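You operate a simulated robot arm through the tools that you are given. There is no shell and no other tool. Be economical: measure what you need, move in short steps, check, and stop when the job is done.

Carry out the task below with a simulated robot arm. There is one attempt and no reset: what you move stays moved.

## Task
Fill the red-band vial to about its line and push the grey stopper in.
Fine: stand it in the filler's well, swing the spout over, fill, swing it clear, then stopper it. Set down upright: what you pick out. Where these are worked on the way, their far stop is far enough and under half their travel is too little: swing spout.

The check looks at the end state, three seconds after you hand in, the way a careful person would. Anything else that was tipped, shoved, dropped, spilled or broken makes it a failure. Lids that push on must go on centred and level and be pressed home; caps that screw on are set level and turned clockwise until they are tight.

## Robot
A 6-joint arm with a two-finger parallel gripper, fixed in place. Base frame: the origin is at the foot of the arm, x ahead of it, y to its left, z up; the work surface is at about z = 0.86. Readings come in m, rad, newtons and seconds.
With the tool pointing down near the work surface it reaches from about 0.24 to 0.64 m from the base axis. Its first joint turns from -1.152 to 1.152 rad. Payload 2.7 kg.
Tool frame: the origin (TCP) lies between the finger pads and is the grasp point; the fingertips stand 0.023 m ahead of it; z points along the fingers, y is the line along which they close. The gripper opens to 0.094 m. The fingers are 0.038 m wide and 0.01 m thick; the gripper's body (0.054 by 0.096 m) begins 0.039 m behind the TCP.
Orientation is told as [roll, pitch, yaw] about the base's x, y, z axes, in that order, counted from this pose: with the fingers straight down and closing along the base's y, the tool's x points along the base's -x, its y along +y and its z along -z.

## Interface
- The arm moves only by the tool play_rows. Its argument "steps" is a list that holds one entry, the list of rows, each a list of 7 numbers: the turn, a rotation vector about the tool's x, y, z in rad, then the shift along the tool's x, y, z in mm, then the gripper command, from -1 (fully open) to 1 (shut), values between in proportion. In form: [[[ax, ay, az, dx, dy, dz, hand], ...]]. A call has 1 to 8 rows; each row is the pose to reach, as a shift and turn from the pose commanded when the call began, along the tool's axes at that moment. Rows are played at 5 a second. More than 0.05 m and 0.15 rad between two rows, or a gripper value outside its range, and nothing of the call is played. A pose out of reach is approached as far as the arm can. The call stops where the force on the tool passes 70 N (or 10 N more than at its start, if that is more) or the arm is blocked; 0.2 s more then pass. The fingers move at their own pace (about 0.045 m/s each) and stop on an object; they squeeze with about 21 N. The grip force told is the motor's: it shows also when the fingers shut on nothing. Time passes only in rows, and 0.2 s behind the last, so rows that repeat a pose let the fingers close. The reply holds the time, the measured pose of the TCP, the force on the tool along the base axes, the opening and the grip force, in the units named above and with some noise, with the torque about the TCP (base axes, N m) and any sound that the robot's microphone picked up.
- Cameras (640 x 400 px; columns grow to the right, rows downward): "scene" is fixed at [0.0733, -0.4266, 1.4133]; the picture's right is [0.81, -0.59, 0.00], its down [-0.28, -0.38, -0.88] and it looks along [0.52, 0.71, -0.47] (base axes); focal length 339 px, centre (320, 200). "wrist" rides on the gripper at [0.086, 0.016, -0.074] in the tool frame; the picture's right is [-0.18, 0.98, 0.00], its down [-0.58, -0.11, -0.81] and it looks along [-0.79, -0.15, 0.59] (tool axes); focal length 243 px, centre (320, 200). There is no depth. A picture from a camera that has moved, and an enlarged one, comes with that camera's place and axes in the base frame and with its lens.
- grab_frame(camera): a new picture of that camera. The clock stands still meanwhile.
- enlarge(camera, box): a new picture of the part [left, top, right, bottom] of that camera's present view, enlarged. The clock stands still meanwhile.
- sign_off(): hands the job in; it is judged then, once.

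Go step by step. Nothing tells you positions but the pictures and the camera data: compare them with the known pose of the tool, close in by small moves and look again before you grip or let go. The budget is 120 turns and 84 pictures, counting those below and the enlarged ones. Unless the task says otherwise, let go and move clear before handing in, and close with one line.

The tools are called after "Request:" as a command line: name --argument value ..., lists and objects as JSON in quotes. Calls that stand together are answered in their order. play_rows: Moves the arm, as the interface text tells. Its arguments: {"type":"object","properties":{"steps":{"type":"array","items":{"type":"array","items":{"type":"array","items":{"type":"number"}}}}},"required":["steps"]} The other tools are called the same way: grab_frame (camera) takes a picture; enlarge (camera, box) takes an enlarged picture of a part of a camera's view; sign_off () hands the job in.

At the start:

```text
time: 0.0
tcp_pos: [0.3222, 0.0734, 1.1746]
tool_rot: [-0.001, 0.001, -0.001]
force: [0.2, 0.4, -0.1]
ft_torque: [-0.02, 0.01, -0.02]
width: 0.0942
grip_force: 0.0
```

scene: 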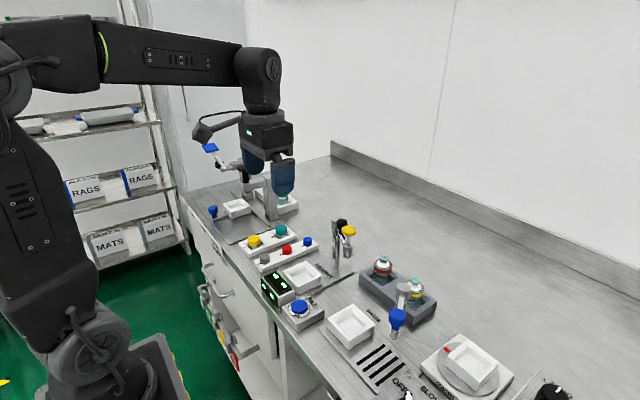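
wrist: 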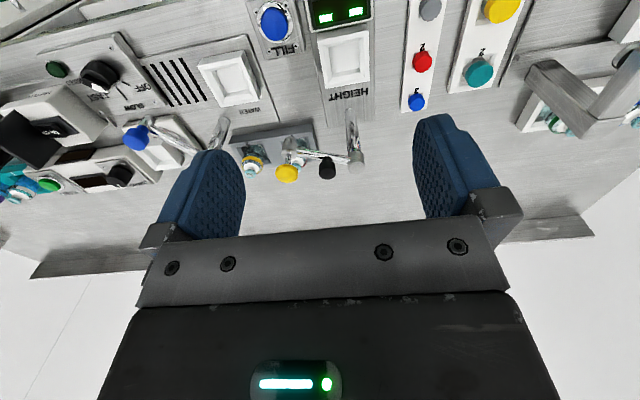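

I see a bench with several stations, a rack with two vials, a filler with a spout and trays of stoppers. I'll look closer first.

Request:
enlarge --camera "scene" --box '[180, 170, 360, 282]'

Request:
enlarge --camera "scene" --box '[250, 210, 450, 335]'

Request:
enlarge --camera "scene" --box '[320, 275, 520, 400]'

Request:
enlarge --camera "wrist" --box '[0, 0, 320, 200]'

Request:
enlarge --camera "wrist" --box '[240, 0, 560, 200]'

```text
3.56 times, centred on (270, 226) of scene
camera zoom: at [0.0733, -0.4266, 1.4133], right [0.81, -0.59, 0.0], down [-0.28, -0.38, -0.88], along [0.52, 0.71, -0.47], focal length 1204 px, centre (498, 108)
```

zoom: 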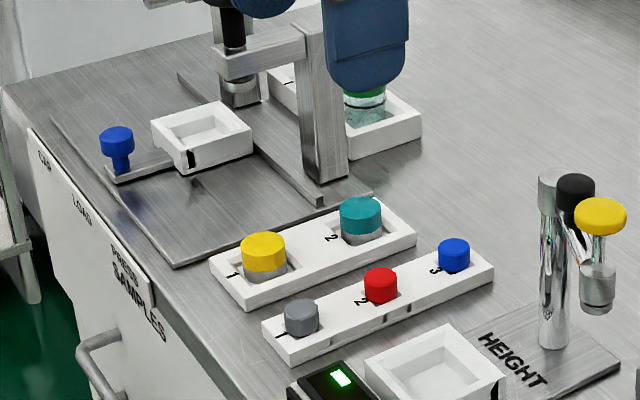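

```text
3.20 times, centred on (350, 272) of scene
camera zoom: at [0.0733, -0.4266, 1.4133], right [0.81, -0.59, 0.0], down [-0.28, -0.38, -0.88], along [0.52, 0.71, -0.47], focal length 1084 px, centre (224, -32)
```

zoom: 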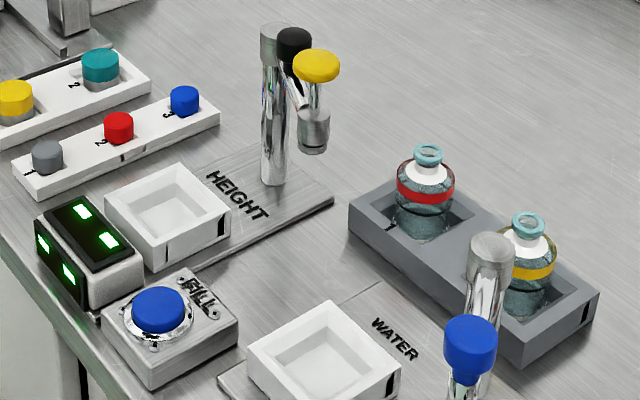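

```text
3.20 times, centred on (420, 338) of scene
camera zoom: at [0.0733, -0.4266, 1.4133], right [0.81, -0.59, 0.0], down [-0.28, -0.38, -0.88], along [0.52, 0.71, -0.47], focal length 1084 px, centre (0, -240)
```

zoom: 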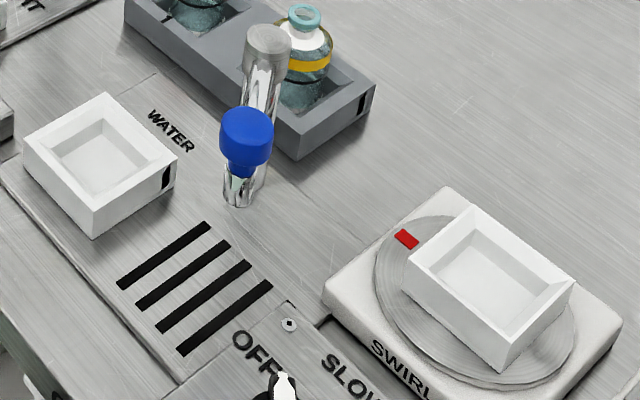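

```text
2.00 times, centred on (160, 100) of wrist
camera zoom: at [0.2346, 0.0906, 1.2506], right [0.18, 0.98, 0.0], down [0.58, -0.11, 0.81], along [0.79, -0.15, -0.59], focal length 485 px, centre (640, 400)
```

zoom: 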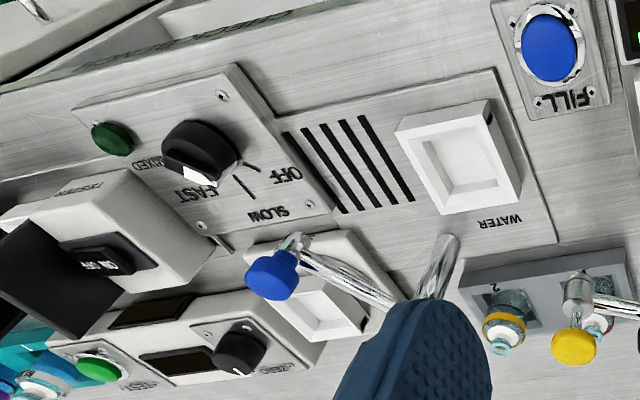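

```text
2.00 times, centred on (400, 100) of wrist
camera zoom: at [0.2346, 0.0906, 1.2506], right [0.18, 0.98, 0.0], down [0.58, -0.11, 0.81], along [0.79, -0.15, -0.59], focal length 485 px, centre (160, 400)
```

zoom: 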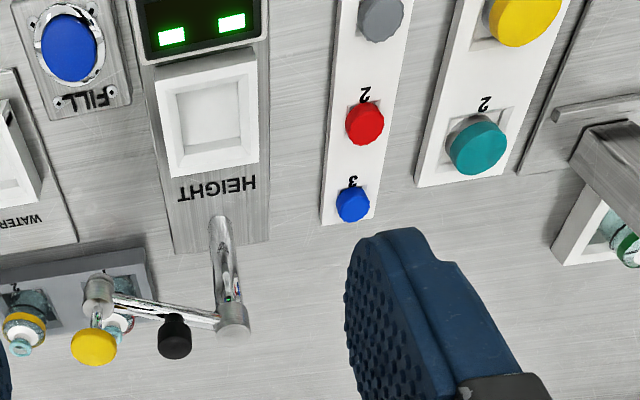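

Estimates: red vial about (0.552, -0.016, top 0.936), WATER well about (0.402, -0.075), spout column about (0.464, -0.144) with the knob at (0.398, -0.185), and grey stopper about (0.355, 0.19). The HEIGHT arm stands close to the red vial, so I approach high with the camera turned to -y.

Request:
play_rows --steps '[[[0, 0, -0.14, -29, -11, 7, -1], [0, 0, -0.28, -58, -22, 14, -1], [0, 0, -0.42, -87, -33, 21, -1], [0, 0, -0.56, -115, -44, 28, -1], [0, 0, -0.7, -144, -55, 35, -1], [0, 0, -0.84, -173, -67, 42, -1], [0, 0, -0.98, -202, -78, 50, -1], [0, 0, -1.12, -230, -89, 55, -1]]]'

```text
time: 1.8
tcp_pos: [0.5516, -0.0141, 1.1202]
tool_rot: [0.0, 0.001, 1.121]
force: [1.0, -0.8, 0.1]
ft_torque: [-0.01, 0.01, -0.04]
width: 0.0941
grip_force: 0.0
```

The turn is going well; I finish it and look.

Request:
play_rows --steps '[[[0, 0, -0.15, 0, 0, 0, -1], [0, 0, -0.3, 0, 0, 0, -1], [0, 0, -0.45, 0, 0, 0, -1], [0, 0, -0.45, 0, 0, 0, -1]]]'

Request:
grab_frame --camera "wrist"

Request:
grab_frame --camera "scene"

```text
time: 2.8
tcp_pos: [0.5515, -0.0154, 1.1202]
tool_rot: [-0.001, 0.0, 1.573]
force: [0.3, 0.3, -0.9]
ft_torque: [0.02, -0.03, -0.01]
width: 0.094
grip_force: 0.0
```

```text
76 pictures are left
camera wrist: at [0.5351, -0.1009, 1.1953], right [-0.98, 0.18, 0.0], down [0.11, 0.58, 0.81], along [0.15, 0.79, -0.59], focal length 243 px, centre (320, 200)
```

wrist: 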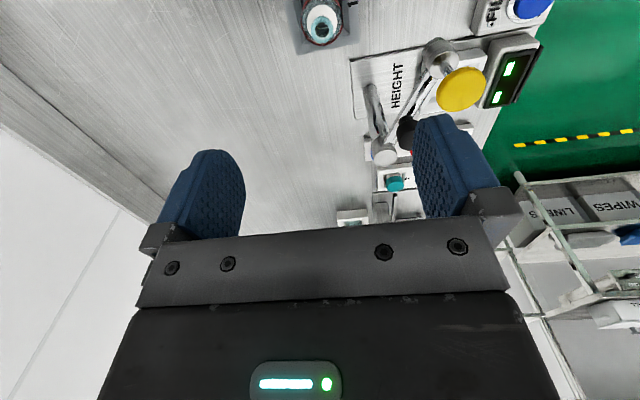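

```text
75 pictures are left
```

scene: 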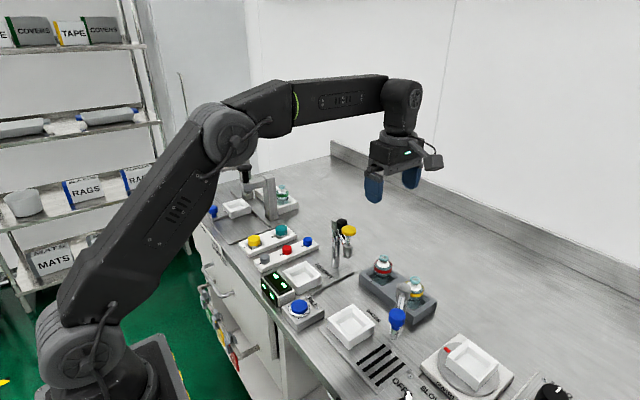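

The vial mouth is close to (0.551, -0.019). I enlarge it to see the line, the rack pocket and the vial shape.

Request:
enlarge --camera "wrist" --box '[270, 0, 370, 62]'

Request:
enlarge --camera "scene" --box '[345, 245, 445, 307]'

```text
6.40 times, centred on (320, 31) of wrist
camera zoom: at [0.5351, -0.1009, 1.1953], right [-0.98, 0.18, 0.0], down [0.11, 0.58, 0.81], along [0.15, 0.79, -0.59], focal length 1553 px, centre (320, 1282)
```

zoom: 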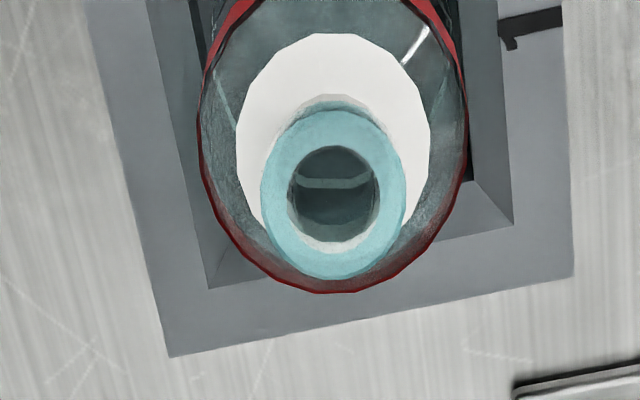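

```text
6.40 times, centred on (395, 276) of scene
camera zoom: at [0.0733, -0.4266, 1.4133], right [0.81, -0.59, 0.0], down [-0.28, -0.38, -0.88], along [0.52, 0.71, -0.47], focal length 2168 px, centre (-160, -286)
```

zoom: 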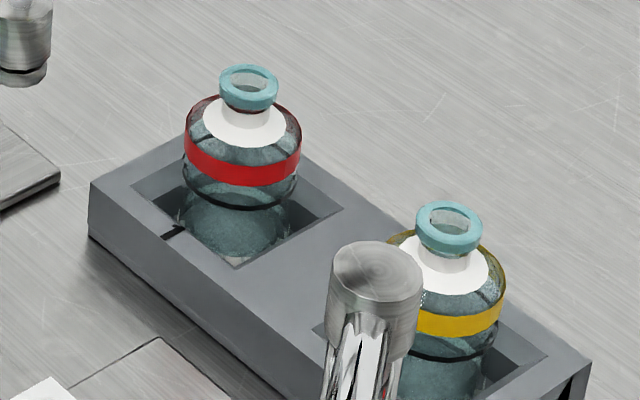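

The vial at about (0.551, -0.015) has a black line below its red band, and the pocket leaves room. I descend in stages.

Request:
play_rows --steps '[[[0, 0, 0, 0, 0, 40, -1], [0, 0, 0, 0, 0, 80, -1], [0, 0, 0, 0, 0, 115, -1], [0, 0, 0, 0, 0, 150, -1], [0, 0, 0, 0, 0, 150, -1]]]'

Request:
grab_frame --camera "wrist"

Request:
enlarge --camera "scene" --box '[320, 190, 460, 277]'

```text
time: 4.0
tcp_pos: [0.5516, -0.0146, 0.9691]
tool_rot: [0.001, 0.0, 1.572]
force: [-0.3, 0.4, -0.2]
ft_torque: [-0.02, -0.03, 0.03]
width: 0.0942
grip_force: 0.1
```

```text
72 pictures are left
camera wrist: at [0.5346, -0.1008, 1.0444], right [-0.98, 0.18, 0.0], down [0.11, 0.58, 0.81], along [0.15, 0.79, -0.59], focal length 243 px, centre (320, 200)
```

wrist: 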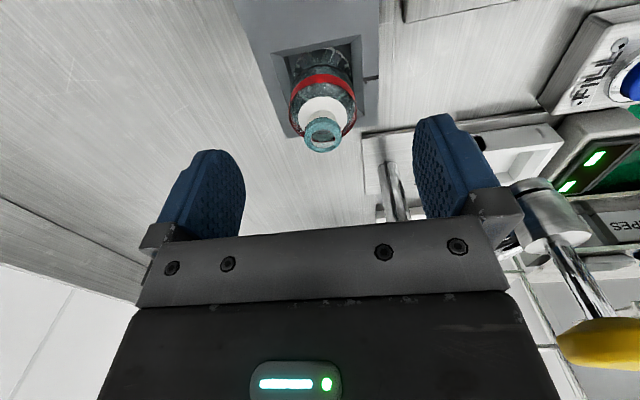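

```text
4.57 times, centred on (390, 234) of scene
camera zoom: at [0.0733, -0.4266, 1.4133], right [0.81, -0.59, 0.0], down [-0.28, -0.38, -0.88], along [0.52, 0.71, -0.47], focal length 1548 px, centre (0, 47)
```

zoom: 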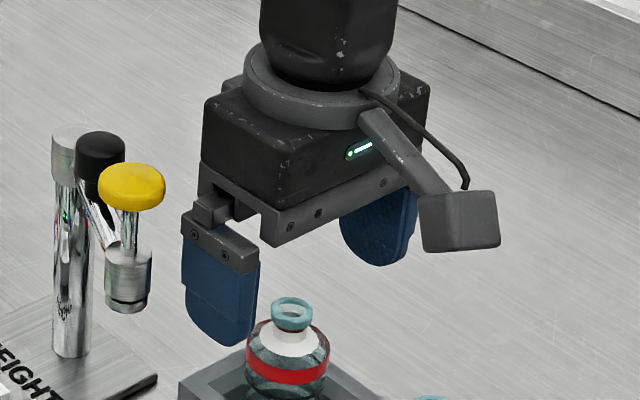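

The vial mouth is at about (0.549, -0.017). I descend the rest and close.

Request:
play_rows --steps '[[[0, 0, 0, 2, 2, 26, -1], [0, 0, 0, 2, 2, 52, -1], [0, 0, 0, 2, 2, 52, 0.3], [0, 0, 0, 2, 2, 52, 1], [0, 0, 0, 2, 2, 52, 1], [0, 0, 0, 2, 2, 52, 1], [0, 0, 0, 2, 2, 52, 1]]]'

Request:
enlarge --camera "scene" --box '[320, 210, 460, 297]'

```text
time: 5.6
tcp_pos: [0.5513, -0.0176, 0.9191]
tool_rot: [0.0, 0.0, 1.57]
force: [0.6, -0.3, 0.0]
ft_torque: [-0.04, 0.04, 0.02]
width: 0.0389
grip_force: 20.4
```

```text
4.57 times, centred on (390, 254) of scene
camera zoom: at [0.0733, -0.4266, 1.4133], right [0.81, -0.59, 0.0], down [-0.28, -0.38, -0.88], along [0.52, 0.71, -0.47], focal length 1548 px, centre (0, -45)
```

zoom: 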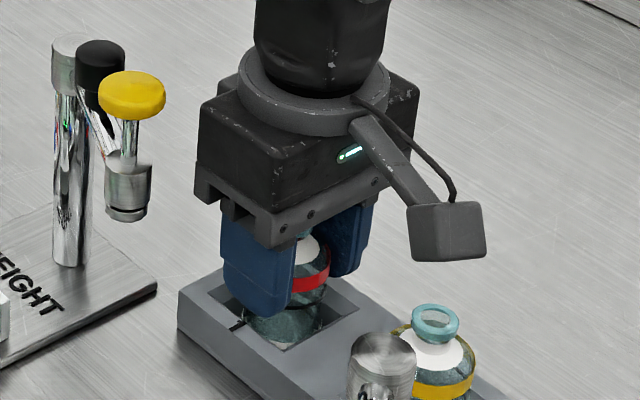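

The vial is gripped at 39 mm. I lift it straight up.

Request:
play_rows --steps '[[[0, 0, 0, 0, 0, -10, 1], [0, 0, 0, 0, 0, -30, 1], [0, 0, 0, 0, 0, -60, 1], [0, 0, 0, 0, 0, -95, 1], [0, 0, 0, 0, 0, -130, 1], [0, 0, 0, 0, 0, -170, 1], [0, 0, 0, 0, 0, -205, 1], [0, 0, 0, 0, 0, -205, 1]]]'

Request:
grab_frame --camera "scene"

```text
time: 7.4
tcp_pos: [0.5508, -0.0183, 1.1215]
tool_rot: [-0.001, -0.001, 1.572]
force: [-0.7, 0.2, 0.4]
ft_torque: [-0.01, 0.0, -0.01]
width: 0.0
grip_force: 21.1
```

```text
69 pictures are left
```

scene: 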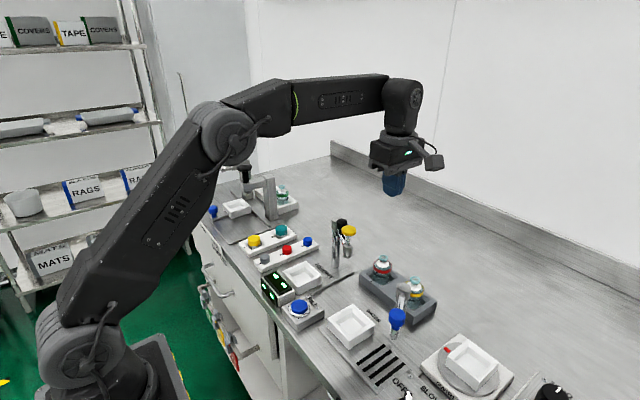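

The grip slipped off the shoulder and the vial seems to be standing still. I check it and must grip lower.

Request:
enlarge --camera "scene" --box '[345, 245, 445, 307]'

Request:
enlarge --camera "wrist" --box '[270, 0, 370, 62]'

```text
6.40 times, centred on (395, 276) of scene
camera zoom: at [0.0733, -0.4266, 1.4133], right [0.81, -0.59, 0.0], down [-0.28, -0.38, -0.88], along [0.52, 0.71, -0.47], focal length 2168 px, centre (-160, -286)
```

zoom: 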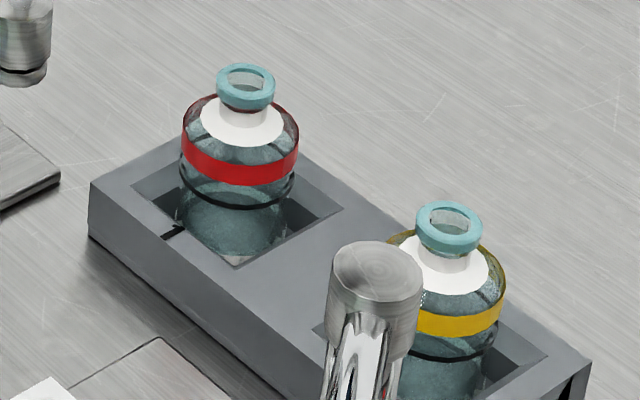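

```text
6.40 times, centred on (320, 31) of wrist
camera zoom: at [0.5329, -0.1037, 1.1967], right [-0.98, 0.18, 0.0], down [0.11, 0.58, 0.81], along [0.15, 0.79, -0.59], focal length 1553 px, centre (320, 1282)
```

zoom: 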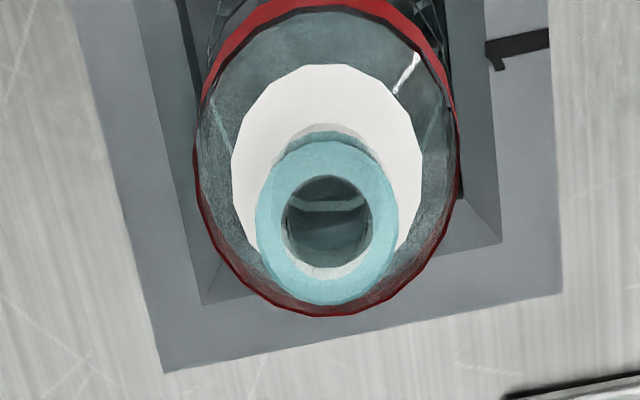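

The vial stands undisturbed; I had it on the shoulder slope. I'll grip the rim ring at the neck instead, descending with the fingers half open and looking.

Request:
play_rows --steps '[[[0, 0, 0, -1, 1, 0, -0.1], [0, 0, 0, -1, 1, 40, -0.1], [0, 0, 0, -2, 1, 80, -0.1], [0, 0, 0, -2, 1, 115, -0.1], [0, 0, 0, -2, 1, 150, -0.1], [0, 0, 0, -2, 1, 170, -0.1], [0, 0, 0, -2, 1, 170, -0.1]]]'

Request:
enlarge --camera "wrist" --box '[200, 60, 440, 210]'

Request:
enlarge --camera "scene" --box '[340, 225, 440, 287]'

```text
time: 9.0
tcp_pos: [0.5497, -0.0152, 0.9532]
tool_rot: [0.001, 0.0, 1.571]
force: [-0.6, -0.7, -0.2]
ft_torque: [0.01, -0.01, -0.04]
width: 0.0516
grip_force: 0.1
```

```text
2.67 times, centred on (320, 135) of wrist
camera zoom: at [0.532, -0.1007, 1.0287], right [-0.98, 0.18, 0.0], down [0.11, 0.58, 0.81], along [0.15, 0.79, -0.59], focal length 647 px, centre (320, 373)
```

zoom: 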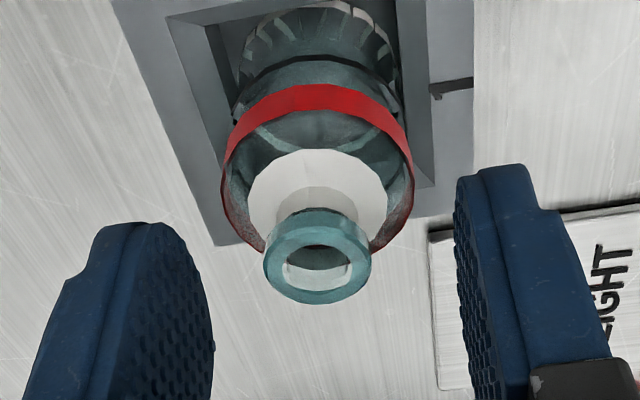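

```text
6.40 times, centred on (390, 256) of scene
camera zoom: at [0.0733, -0.4266, 1.4133], right [0.81, -0.59, 0.0], down [-0.28, -0.38, -0.88], along [0.52, 0.71, -0.47], focal length 2168 px, centre (-128, -158)
```

zoom: 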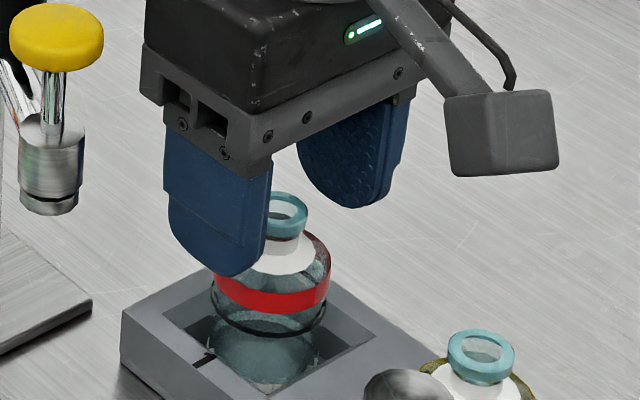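

The ring is about 22 mm wide, with its top near 0.936. I go down 8 mm and close on the ring.

Request:
play_rows --steps '[[[0, 0, 0, -1, -1, 4, -0.1], [0, 0, 0, -1, -1, 8, -0.1], [0, 0, 0, -1, -1, 8, 0.4], [0, 0, 0, -1, -1, 8, 1], [0, 0, 0, -1, -1, 8, 1], [0, 0, 0, -1, -1, 8, 1]]]'

Request:
enlarge --camera "wrist" --box '[200, 60, 440, 210]'

Request:
enlarge --camera "scene" --box '[340, 225, 440, 287]'

```text
time: 10.4
tcp_pos: [0.5511, -0.013, 0.9452]
tool_rot: [-0.001, 0.0, 1.57]
force: [0.5, 0.1, 0.3]
ft_torque: [0.02, -0.01, 0.0]
width: 0.0196
grip_force: 20.7
```

```text
2.67 times, centred on (320, 135) of wrist
camera zoom: at [0.5325, -0.0998, 1.02], right [-0.98, 0.18, 0.0], down [0.11, 0.58, 0.81], along [0.15, 0.79, -0.59], focal length 647 px, centre (320, 373)
```

zoom: 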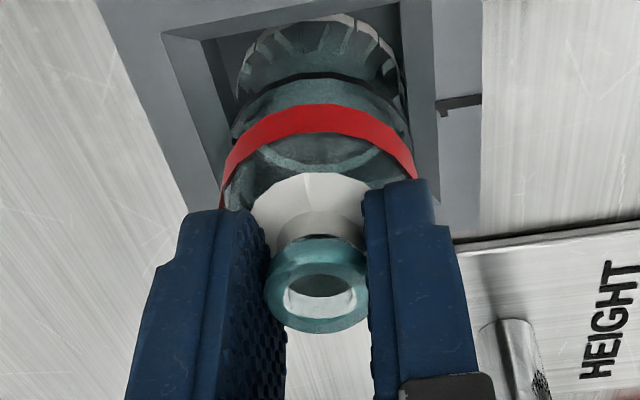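

```text
6.40 times, centred on (390, 256) of scene
camera zoom: at [0.0733, -0.4266, 1.4133], right [0.81, -0.59, 0.0], down [-0.28, -0.38, -0.88], along [0.52, 0.71, -0.47], focal length 2168 px, centre (-128, -158)
```

zoom: 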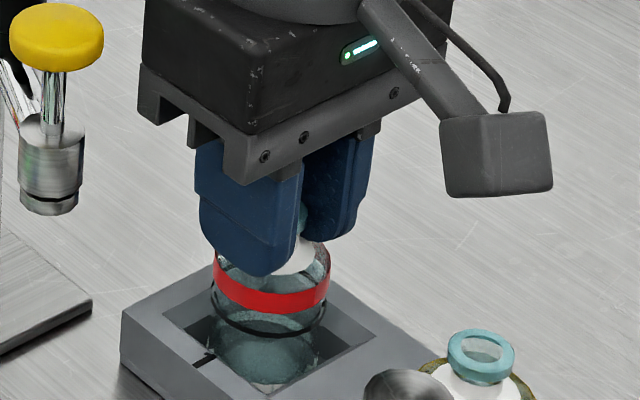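

The ring is gripped at 19.6 mm. I do a short test lift.

Request:
play_rows --steps '[[[0, 0, 0, 0, 0, -4, 1], [0, 0, 0, 0, 0, -8, 1], [0, 0, 0, 0, 0, -14, 1], [0, 0, 0, 0, 0, -20, 1], [0, 0, 0, 0, 0, -20, 1]]]'

Request:
enlarge --camera "scene" --box '[340, 225, 440, 287]'

```text
time: 11.6
tcp_pos: [0.5492, -0.0131, 0.9653]
tool_rot: [-0.001, 0.0, 1.57]
force: [0.1, 0.3, 0.3]
ft_torque: [-0.01, -0.01, -0.01]
width: 0.02
grip_force: 20.5
```

```text
6.40 times, centred on (390, 256) of scene
camera zoom: at [0.0733, -0.4266, 1.4133], right [0.81, -0.59, 0.0], down [-0.28, -0.38, -0.88], along [0.52, 0.71, -0.47], focal length 2168 px, centre (-128, -158)
```

zoom: 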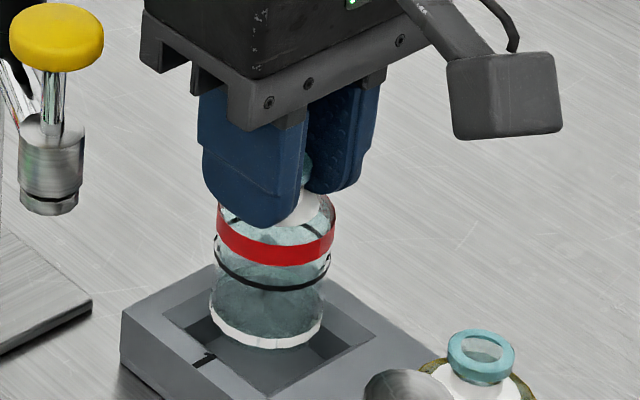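

The vial is held; its bottom is about 80 mm below the TCP. I lift it high.

Request:
play_rows --steps '[[[0, 0, 0, 0, 0, -25, 1], [0, 0, 0, 0, 0, -50, 1], [0, 0, 0, 0, 0, -75, 1], [0, 0, 0, 0, 0, -100, 1], [0, 0, 0, 0, 0, -125, 1], [0, 0, 0, 0, 0, -150, 1], [0, 0, 0, 0, 0, -165, 1], [0, 0, 0, 0, 0, -165, 1]]]'

```text
time: 13.4
tcp_pos: [0.5505, -0.0154, 1.1318]
tool_rot: [0.0, -0.001, 1.571]
force: [0.9, -0.9, -0.5]
ft_torque: [0.02, 0.0, 0.01]
width: 0.0199
grip_force: 21.0
```

Still held. I carry it over to the WATER well while turning back.

Request:
play_rows --steps '[[[0, 0, 0.14, 8, 19, 0, 1], [0, 0, 0.28, 16, 38, 0, 1], [0, 0, 0.42, 24, 57, 0, 1], [0, 0, 0.56, 32, 75, 0, 1], [0, 0, 0.7, 40, 94, 0, 1], [0, 0, 0.84, 48, 113, 0, 1], [0, 0, 0.98, 56, 132, 0, 1], [0, 0, 1.12, 63, 150, 0, 1]]]'

Request:
play_rows --steps '[[[0, 0, 0.15, 0, 0, 0, 1], [0, 0, 0.3, 0, 0, 0, 1], [0, 0, 0.45, 0, 0, 0, 1], [0, 0, 0.45, 0, 0, 0, 1]]]'

Request:
grab_frame --camera "wrist"

Request:
grab_frame --camera "scene"

```text
time: 15.2
tcp_pos: [0.4014, -0.0774, 1.1295]
tool_rot: [0.001, -0.001, 0.447]
force: [-0.1, 0.1, -0.2]
ft_torque: [0.0, -0.05, 0.0]
width: 0.0198
grip_force: 21.2
```

```text
time: 16.2
tcp_pos: [0.4015, -0.0766, 1.1303]
tool_rot: [0.0, 0.0, -0.001]
force: [0.8, -0.2, 0.0]
ft_torque: [-0.03, 0.02, 0.02]
width: 0.02
grip_force: 21.2
```

```text
61 pictures are left
camera wrist: at [0.313, -0.0598, 1.2051], right [0.19, 0.98, 0.0], down [0.58, -0.11, 0.81], along [0.79, -0.15, -0.59], focal length 243 px, centre (320, 200)
```

wrist: 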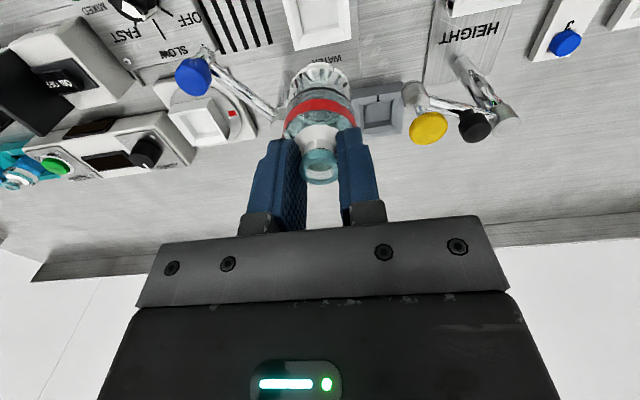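

```text
60 pictures are left
```

scene: 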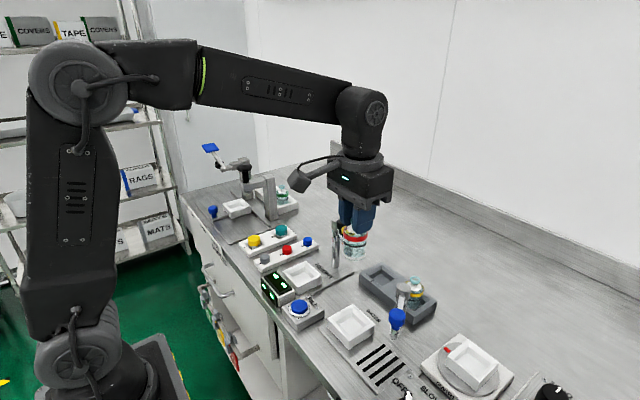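

I measure the well precisely from the scene camera.

Request:
enlarge --camera "scene" --box '[310, 285, 420, 354]'

Request:
enlarge --camera "wrist" --box '[160, 0, 400, 150]'

```text
5.80 times, centred on (365, 320) of scene
camera zoom: at [0.0733, -0.4266, 1.4133], right [0.81, -0.59, 0.0], down [-0.28, -0.38, -0.88], along [0.52, 0.71, -0.47], focal length 1964 px, centre (59, -493)
```

zoom: 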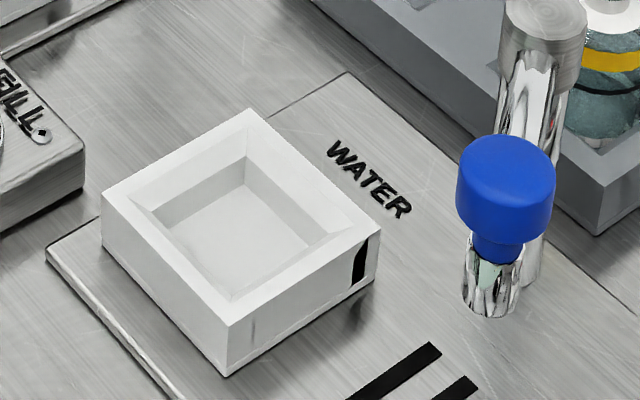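

```text
2.67 times, centred on (280, 75) of wrist
camera zoom: at [0.313, -0.0598, 1.2051], right [0.19, 0.98, 0.0], down [0.58, -0.11, 0.81], along [0.79, -0.15, -0.59], focal length 647 px, centre (427, 533)
```

zoom: 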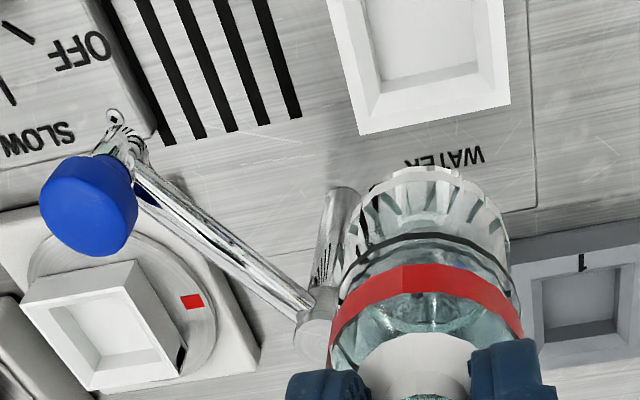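

The well centre is about (0.403, -0.078), with its top near 0.888. I lower the vial to just above it.

Request:
play_rows --steps '[[[0, 0, 0, -1, 0, 30, 1], [0, 0, 0, -2, -1, 60, 1], [0, 0, 0, -3, -1, 90, 1], [0, 0, 0, -3, -1, 120, 1], [0, 0, 0, -3, -1, 145, 1], [0, 0, 0, -3, -1, 145, 1]]]'

Request:
enlarge --camera "scene" --box '[290, 260, 420, 341]'

Request:
enlarge --camera "wrist" --box '[200, 0, 440, 150]'

```text
time: 17.6
tcp_pos: [0.4016, -0.0783, 0.9846]
tool_rot: [0.002, -0.001, 0.002]
force: [0.9, -0.2, -0.7]
ft_torque: [-0.02, -0.01, 0.02]
width: 0.0199
grip_force: 21.8
```

```text
4.92 times, centred on (355, 300) of scene
camera zoom: at [0.0733, -0.4266, 1.4133], right [0.81, -0.59, 0.0], down [-0.28, -0.38, -0.88], along [0.52, 0.71, -0.47], focal length 1668 px, centre (148, -295)
```

zoom: 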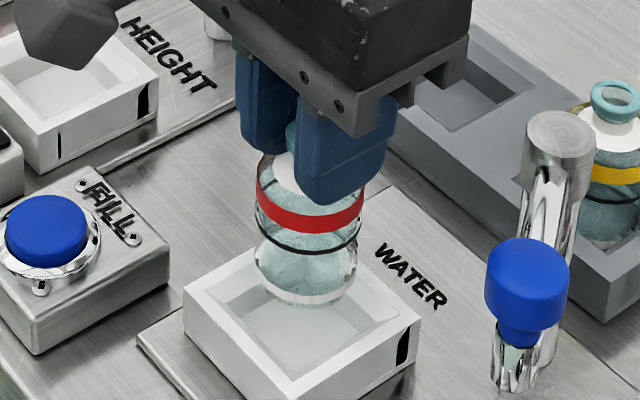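

```text
2.67 times, centred on (320, 75) of wrist
camera zoom: at [0.3147, -0.0619, 1.0599], right [0.18, 0.98, 0.0], down [0.58, -0.11, 0.81], along [0.79, -0.15, -0.59], focal length 647 px, centre (320, 533)
```

zoom: 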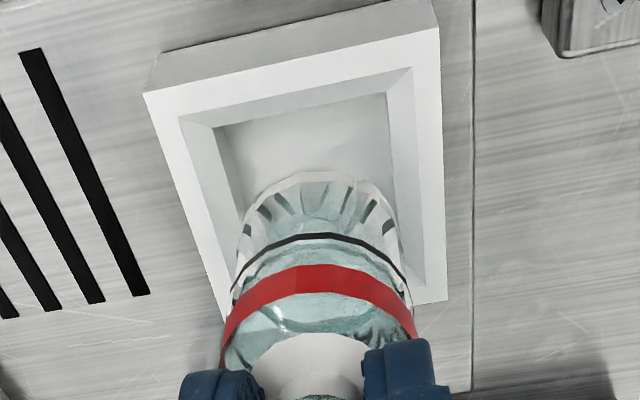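

Alignment looks good. I lower into the well gently.

Request:
play_rows --steps '[[[0, 0, 0, -1, 0, 10, 1], [0, 0, 0, -1, 0, 20, 1], [0, 0, 0, -1, 0, 27, 1], [0, 0, 0, -1, 0, 30, 1], [0, 0, 0, -1, 0, 30, 1]]]'

Request:
enlarge --camera "scene" --box '[290, 260, 420, 341]'

Request:
enlarge --camera "wrist" --box '[200, 0, 440, 150]'

```text
time: 18.8
tcp_pos: [0.4033, -0.0779, 0.9544]
tool_rot: [0.002, 0.006, 0.001]
force: [-7.7, -2.1, 1.1]
ft_torque: [-0.06, 0.53, -0.03]
width: 0.0199
grip_force: 21.1
```

```text
4.92 times, centred on (355, 300) of scene
camera zoom: at [0.0731, -0.4267, 1.4133], right [0.81, -0.59, 0.0], down [-0.28, -0.38, -0.88], along [0.52, 0.71, -0.47], focal length 1668 px, centre (148, -295)
```

zoom: 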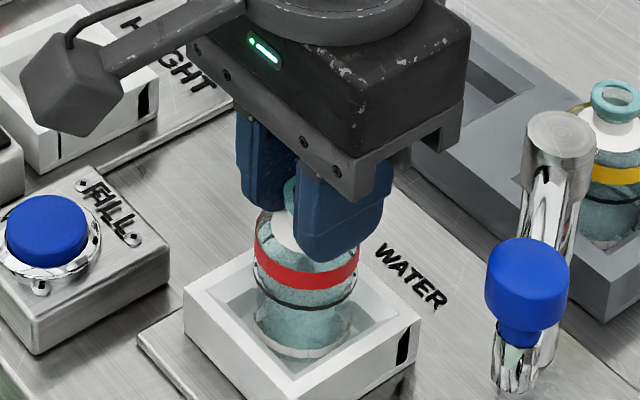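

```text
2.67 times, centred on (320, 75) of wrist
camera zoom: at [0.3167, -0.0612, 1.0294], right [0.18, 0.98, 0.0], down [0.58, -0.11, 0.8], along [0.79, -0.15, -0.59], focal length 647 px, centre (320, 533)
```

zoom: 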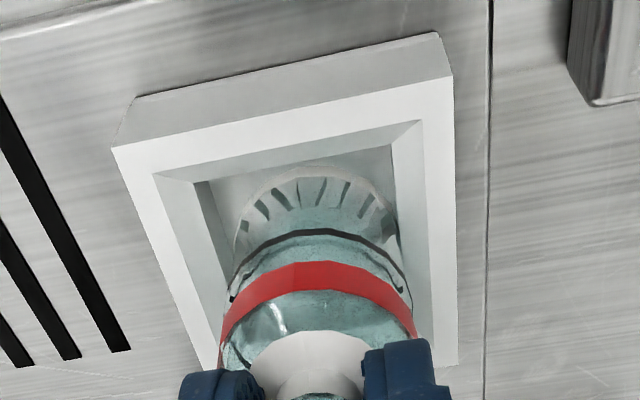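

The vial is pressing on the +x side wall (fx −7.7 N). I back up a little, shift −x and lower again.

Request:
play_rows --steps '[[[0, 0, 0, 1, 0, -4, 1], [0, 0, 0, 4, 0, -4, 1], [0, 0, 0, 4, 0, -2, 1], [0, 0, 0, 4, 0, 0, 1], [0, 0, 0, 4, 0, 0, 1]]]'

```text
time: 20.0
tcp_pos: [0.4007, -0.0776, 0.9542]
tool_rot: [0.001, -0.001, 0.0]
force: [0.6, -1.0, -0.1]
ft_torque: [-0.06, -0.01, 0.02]
width: 0.0199
grip_force: 21.1
```

Free now. I shift 1 mm more and go down until contact.

Request:
play_rows --steps '[[[0, 0, 0, 1.5, 0, 1, 1], [0, 0, 0, 1.5, 0, 2, 1], [0, 0, 0, 1.5, 0, 3, 1], [0, 0, 0, 1.5, 0, 4, 1], [0, 0, 0, 1.5, 0, 4, 1]]]'

```text
time: 21.2
tcp_pos: [0.3979, -0.0782, 0.9513]
tool_rot: [-0.002, -0.002, 0.001]
force: [7.8, -2.1, 2.9]
ft_torque: [-0.04, -0.54, -0.02]
width: 0.0199
grip_force: 20.8
```

Now the −x side touches, so the centre is about 0.4007. I shift back 2 mm.

Request:
play_rows --steps '[[[0, 0, 0, -1.5, 0, -2, 1], [0, 0, 0, -2, 0, -1, 1], [0, 0, 0, -2, 0, 0, 1], [0, 0, 0, -2, 0, 0, 1]]]'

```text
time: 22.2
tcp_pos: [0.4013, -0.0781, 0.9516]
tool_rot: [0.001, -0.001, 0.0]
force: [-0.6, 0.1, -0.5]
ft_torque: [-0.02, 0.02, 0.02]
width: 0.02
grip_force: 21.8
```

Free again; I lower in 1 mm steps until the floor pushes back.

Request:
play_rows --steps '[[[0, 0, 0, 0, 0, 1, 1], [0, 0, 0, 0, 0, 1, 1], [0, 0, 0, 0, 0, 2, 1], [0, 0, 0, 0, 0, 2, 1]]]'

```text
time: 23.2
tcp_pos: [0.4002, -0.0775, 0.9504]
tool_rot: [-0.001, -0.001, 0.0]
force: [-4.3, -2.2, 18.3]
ft_torque: [-0.05, 0.31, 0.03]
width: 0.0201
grip_force: 20.6
```

The floor is reached. I ease up 1 mm, open and rise.

Request:
play_rows --steps '[[[0, 0, 0, 0, 0, -1.5, 1], [0, 0, 0, 0, 0, -1.5, 1], [0, 0, 0, 0, 0, -1.5, 0.4], [0, 0, 0, 0, 0, -1.5, 0.0], [0, 0, 0, 0, 0, -1.5, -0.2], [0, 0, 0, 0, 0, -1.5, -0.2], [0, 0, 0, 0, 0, -25, -0.2], [0, 0, 0, 0, 0, -50, -0.2]]]'

Request:
enlarge --camera "scene" --box '[290, 260, 420, 341]'

Request:
grab_frame --camera "wrist"

```text
time: 25.0
tcp_pos: [0.4005, -0.0798, 1.0006]
tool_rot: [0.0, 0.002, -0.001]
force: [0.9, -0.9, 0.3]
ft_torque: [-0.01, 0.0, 0.02]
width: 0.0564
grip_force: 0.1
```

```text
4.92 times, centred on (355, 300) of scene
camera zoom: at [0.0733, -0.4266, 1.4133], right [0.81, -0.59, 0.0], down [-0.28, -0.38, -0.88], along [0.52, 0.71, -0.47], focal length 1668 px, centre (148, -295)
```

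zoom: 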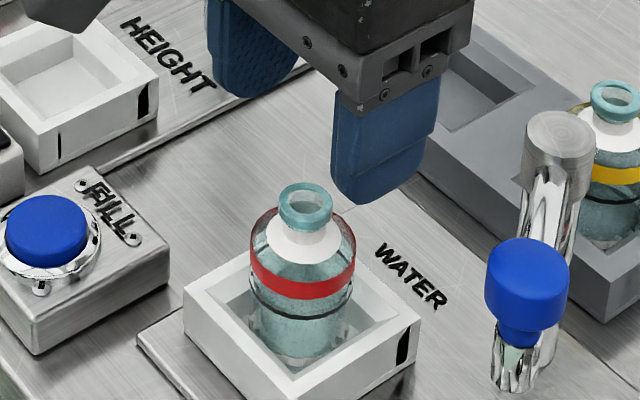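

```text
52 pictures are left
camera wrist: at [0.3148, -0.0624, 1.0755], right [0.18, 0.98, 0.0], down [0.58, -0.11, 0.81], along [0.79, -0.15, -0.59], focal length 243 px, centre (320, 200)
```

wrist: 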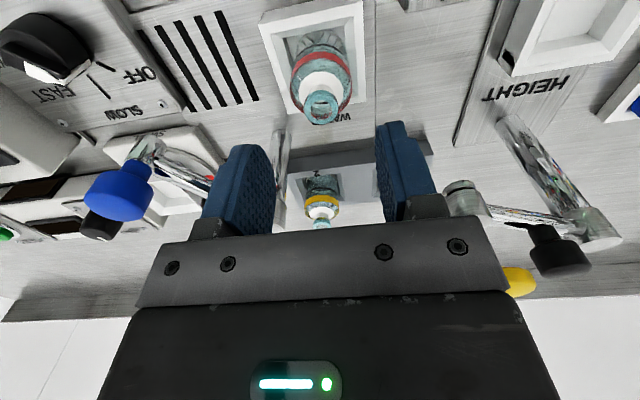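

The vial stands upright in the well at (0.4005, -0.078) with its top near 0.941. The spout knob is at (0.398, -0.186, 0.997), so I move above it to cage it with the fingers.

Request:
play_rows --steps '[[[0, 0, 0, 0, 0, -30, -0.1], [0, 0, 0, 0, 0, -60, -0.1], [0, 0, 0, 1, -35, -60, -0.1], [0, 0, 0, 2, -70, -60, -0.1], [0, 0, 0, 2, -106, -60, -0.1], [0, 0, 0, 2, -106, -60, -0.1]]]'

Request:
grab_frame --camera "wrist"

Request:
enlarge --camera "scene" --box '[330, 235, 480, 328]'

```text
time: 26.4
tcp_pos: [0.3983, -0.185, 1.0595]
tool_rot: [0.0, -0.001, 0.001]
force: [0.0, 0.5, -0.6]
ft_torque: [-0.05, -0.01, 0.03]
width: 0.0515
grip_force: 0.1
```

```text
51 pictures are left
camera wrist: at [0.3111, -0.1681, 1.1351], right [0.18, 0.98, 0.0], down [0.58, -0.11, 0.81], along [0.79, -0.15, -0.59], focal length 243 px, centre (320, 200)
```

wrist: 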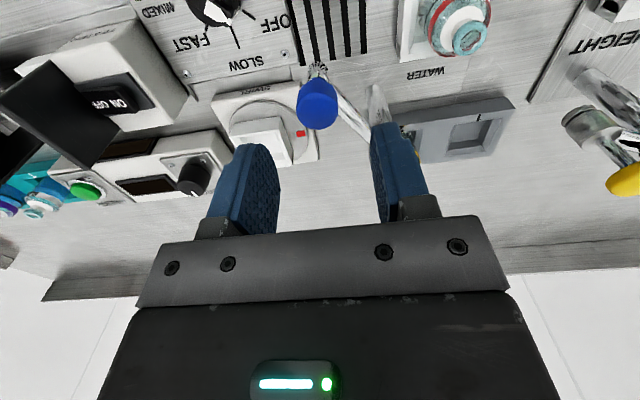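

```text
4.27 times, centred on (405, 282) of scene
camera zoom: at [0.0733, -0.4267, 1.4133], right [0.81, -0.59, 0.0], down [-0.28, -0.38, -0.88], along [0.52, 0.71, -0.47], focal length 1445 px, centre (-43, -148)
```

zoom: 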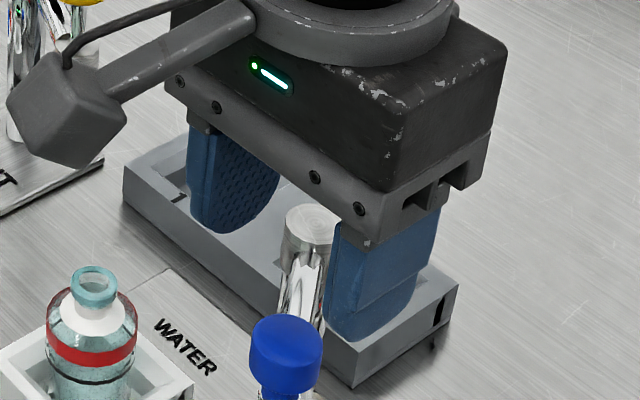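

The knob is at about (0.396, -0.185), right between the fingers. I descend 48 mm around it and look.

Request:
play_rows --steps '[[[0, 0, 0, 2, 0, 20, -0.1], [0, 0, 0, 2, 0, 35, -0.1], [0, 0, 0, 2, 0, 48, -0.1], [0, 0, 0, 2, 0, 48, 0.15], [0, 0, 0, 2, 0, 48, 0.25]]]'

Request:
enlarge --camera "wrist" --box '[200, 60, 440, 210]'

Request:
enlarge --camera "scene" --box '[330, 255, 480, 348]'

```text
time: 27.6
tcp_pos: [0.3967, -0.1828, 1.0107]
tool_rot: [0.002, 0.002, 0.0]
force: [0.1, -0.4, -0.1]
ft_torque: [-0.01, 0.0, 0.04]
width: 0.0352
grip_force: 0.1
```

```text
2.67 times, centred on (320, 135) of wrist
camera zoom: at [0.3098, -0.1666, 1.0863], right [0.18, 0.98, 0.0], down [0.58, -0.11, 0.81], along [0.79, -0.15, -0.59], focal length 647 px, centre (320, 373)
```

zoom: 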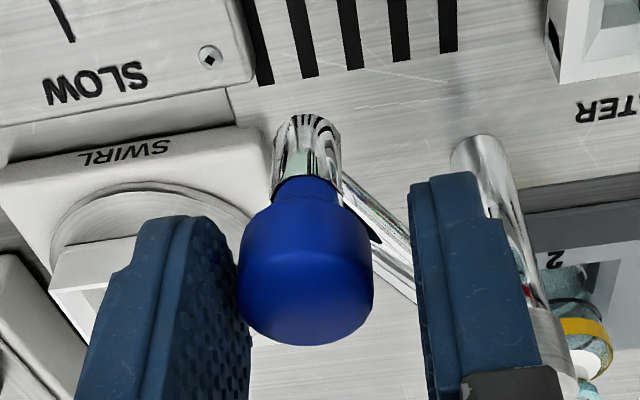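

```text
4.27 times, centred on (405, 302) of scene
camera zoom: at [0.0733, -0.4266, 1.4133], right [0.81, -0.59, 0.0], down [-0.28, -0.38, -0.88], along [0.52, 0.71, -0.47], focal length 1445 px, centre (-43, -233)
```

zoom: 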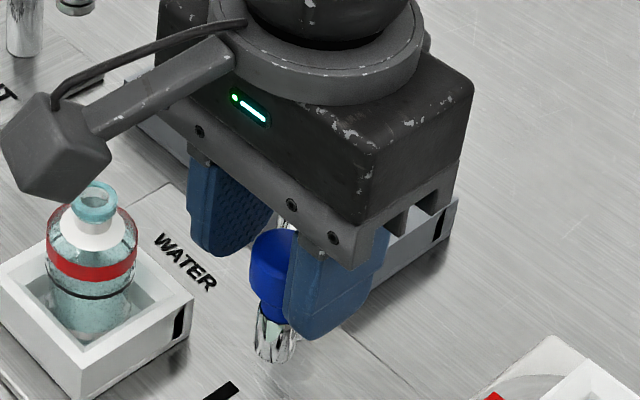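

The knob is caged. I push it along the arc towards the well, most of the way first.

Request:
play_rows --steps '[[[0, 0, 0, 10, 14, 0, 0.25], [0, 0, 0, 17, 35, 0, 0.25], [0, 0, 0, 18, 57, 0, 0.25], [0, 0, 0, 13, 79, 0, 0.25], [0, 0, 0, 6, 92, 0, 0.25], [0, 0, 0, 6, 92, 0, 0.25]]]'

Request:
enlarge --camera "scene" --box '[300, 250, 450, 343]'

Request:
enlarge --camera "wrist" --box '[200, 60, 440, 210]'

```text
time: 29.0
tcp_pos: [0.3923, -0.0914, 1.012]
tool_rot: [0.0, -0.001, -0.001]
force: [0.0, 0.6, -0.7]
ft_torque: [-0.01, -0.02, -0.02]
width: 0.0353
grip_force: 0.1
```

```text
4.27 times, centred on (375, 296) of scene
camera zoom: at [0.0733, -0.4266, 1.4133], right [0.81, -0.59, 0.0], down [-0.28, -0.38, -0.88], along [0.52, 0.71, -0.47], focal length 1445 px, centre (85, -212)
```

zoom: 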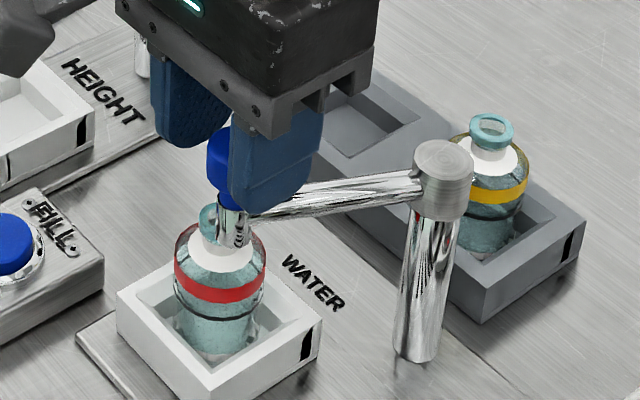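

```text
2.67 times, centred on (320, 135) of wrist
camera zoom: at [0.3038, -0.0747, 1.0866], right [0.18, 0.98, 0.0], down [0.58, -0.11, 0.81], along [0.79, -0.15, -0.59], focal length 647 px, centre (320, 373)
```

zoom: 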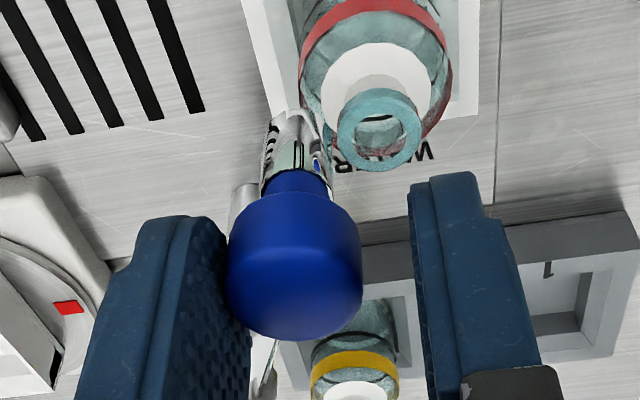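

It swings freely. I continue towards the vial mouth in small steps.

Request:
play_rows --steps '[[[0, 0, 0, -4, 5, 0, 0.25], [0, 0, 0, -7, 10, 0, 0.25], [0, 0, 0, -10, 14, 0, 0.25], [0, 0, 0, -10, 14, 0, 0.25]]]'

Request:
enlarge --camera "wrist" --box '[200, 60, 440, 210]'

```text
time: 30.0
tcp_pos: [0.4006, -0.0768, 1.0106]
tool_rot: [0.001, 0.0, 0.0]
force: [-0.7, -0.5, -0.8]
ft_torque: [0.0, 0.01, -0.01]
width: 0.0355
grip_force: 0.0
```

```text
2.67 times, centred on (320, 135) of wrist
camera zoom: at [0.3135, -0.0607, 1.086], right [0.18, 0.98, 0.0], down [0.58, -0.11, 0.81], along [0.79, -0.15, -0.59], focal length 647 px, centre (320, 373)
```

zoom: 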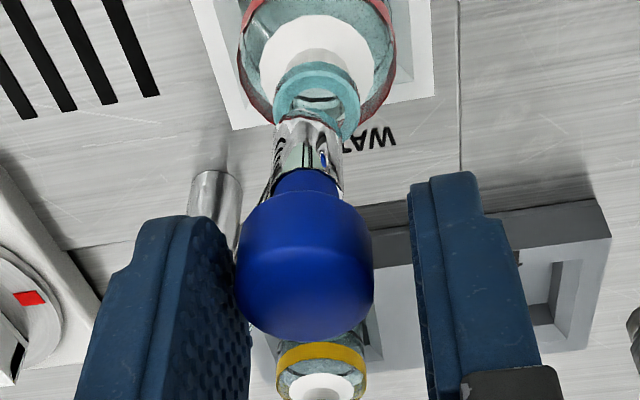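

It is almost aligned. I nudge further to find the stop, watching the force.

Request:
play_rows --steps '[[[0, 0, 0, -2, 2, 0, 0.25], [0, 0, 0, -3, 4, 0, 0.25], [0, 0, 0, -3, 4, 0, 0.25]]]'

Request:
enlarge --camera "wrist" --box '[200, 60, 440, 210]'

```text
time: 30.8
tcp_pos: [0.4034, -0.0735, 1.0108]
tool_rot: [0.001, -0.001, 0.001]
force: [-1.3, -4.0, -0.2]
ft_torque: [-0.03, 0.04, 0.01]
width: 0.037
grip_force: 2.0
```

```text
2.67 times, centred on (320, 135) of wrist
camera zoom: at [0.3166, -0.0572, 1.0862], right [0.18, 0.98, 0.0], down [0.58, -0.11, 0.81], along [0.79, -0.15, -0.59], focal length 647 px, centre (320, 373)
```

zoom: 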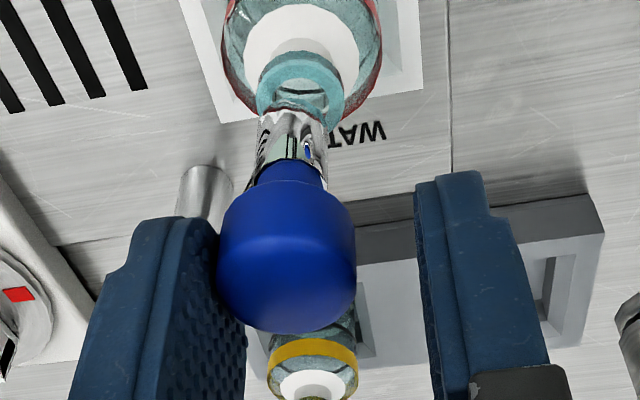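

The stop is reached (−4 N). I back the finger off, rise clear and look.

Request:
play_rows --steps '[[[0, 0, 0, 0, -3, 0, 0.15], [0, 0, 0, 0, -3, 0, 0.15], [0, 0, 0, 0, -3, -30, 0.15], [0, 0, 0, 0, -3, -60, 0.15], [0, 0, 0, 0, -3, -90, 0.15], [0, 0, 0, 0, -3, -90, 0.15]]]'

Request:
enlarge --camera "scene" --box '[260, 255, 420, 355]'

Request:
enlarge --camera "wrist" --box '[240, 0, 440, 125]'

```text
time: 32.2
tcp_pos: [0.4032, -0.0766, 1.1032]
tool_rot: [0.0, 0.0, 0.0]
force: [-0.2, 0.7, 0.8]
ft_torque: [-0.01, -0.01, -0.03]
width: 0.0401
grip_force: 0.1
```

```text
4.00 times, centred on (340, 305) of scene
camera zoom: at [0.0733, -0.4266, 1.4133], right [0.81, -0.59, 0.0], down [-0.28, -0.38, -0.88], along [0.52, 0.71, -0.47], focal length 1355 px, centre (240, -220)
```

zoom: 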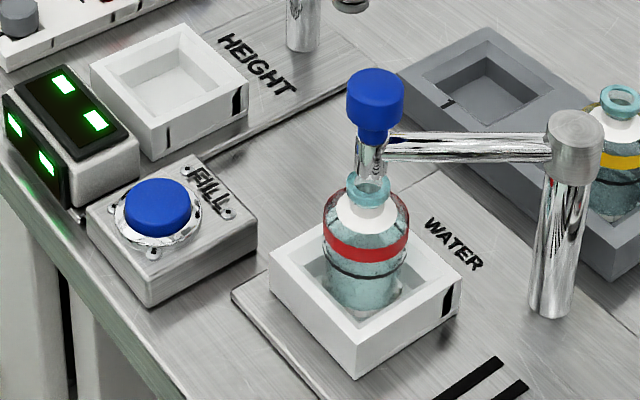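

```text
3.20 times, centred on (340, 62) of wrist
camera zoom: at [0.3161, -0.0592, 1.1785], right [0.18, 0.98, 0.0], down [0.58, -0.11, 0.81], along [0.79, -0.15, -0.59], focal length 776 px, centre (256, 640)
```

zoom: 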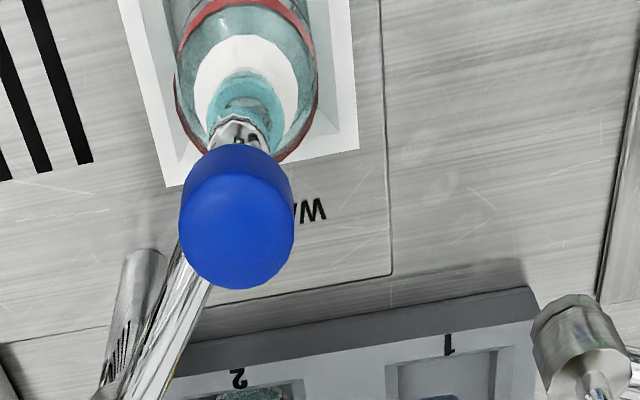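

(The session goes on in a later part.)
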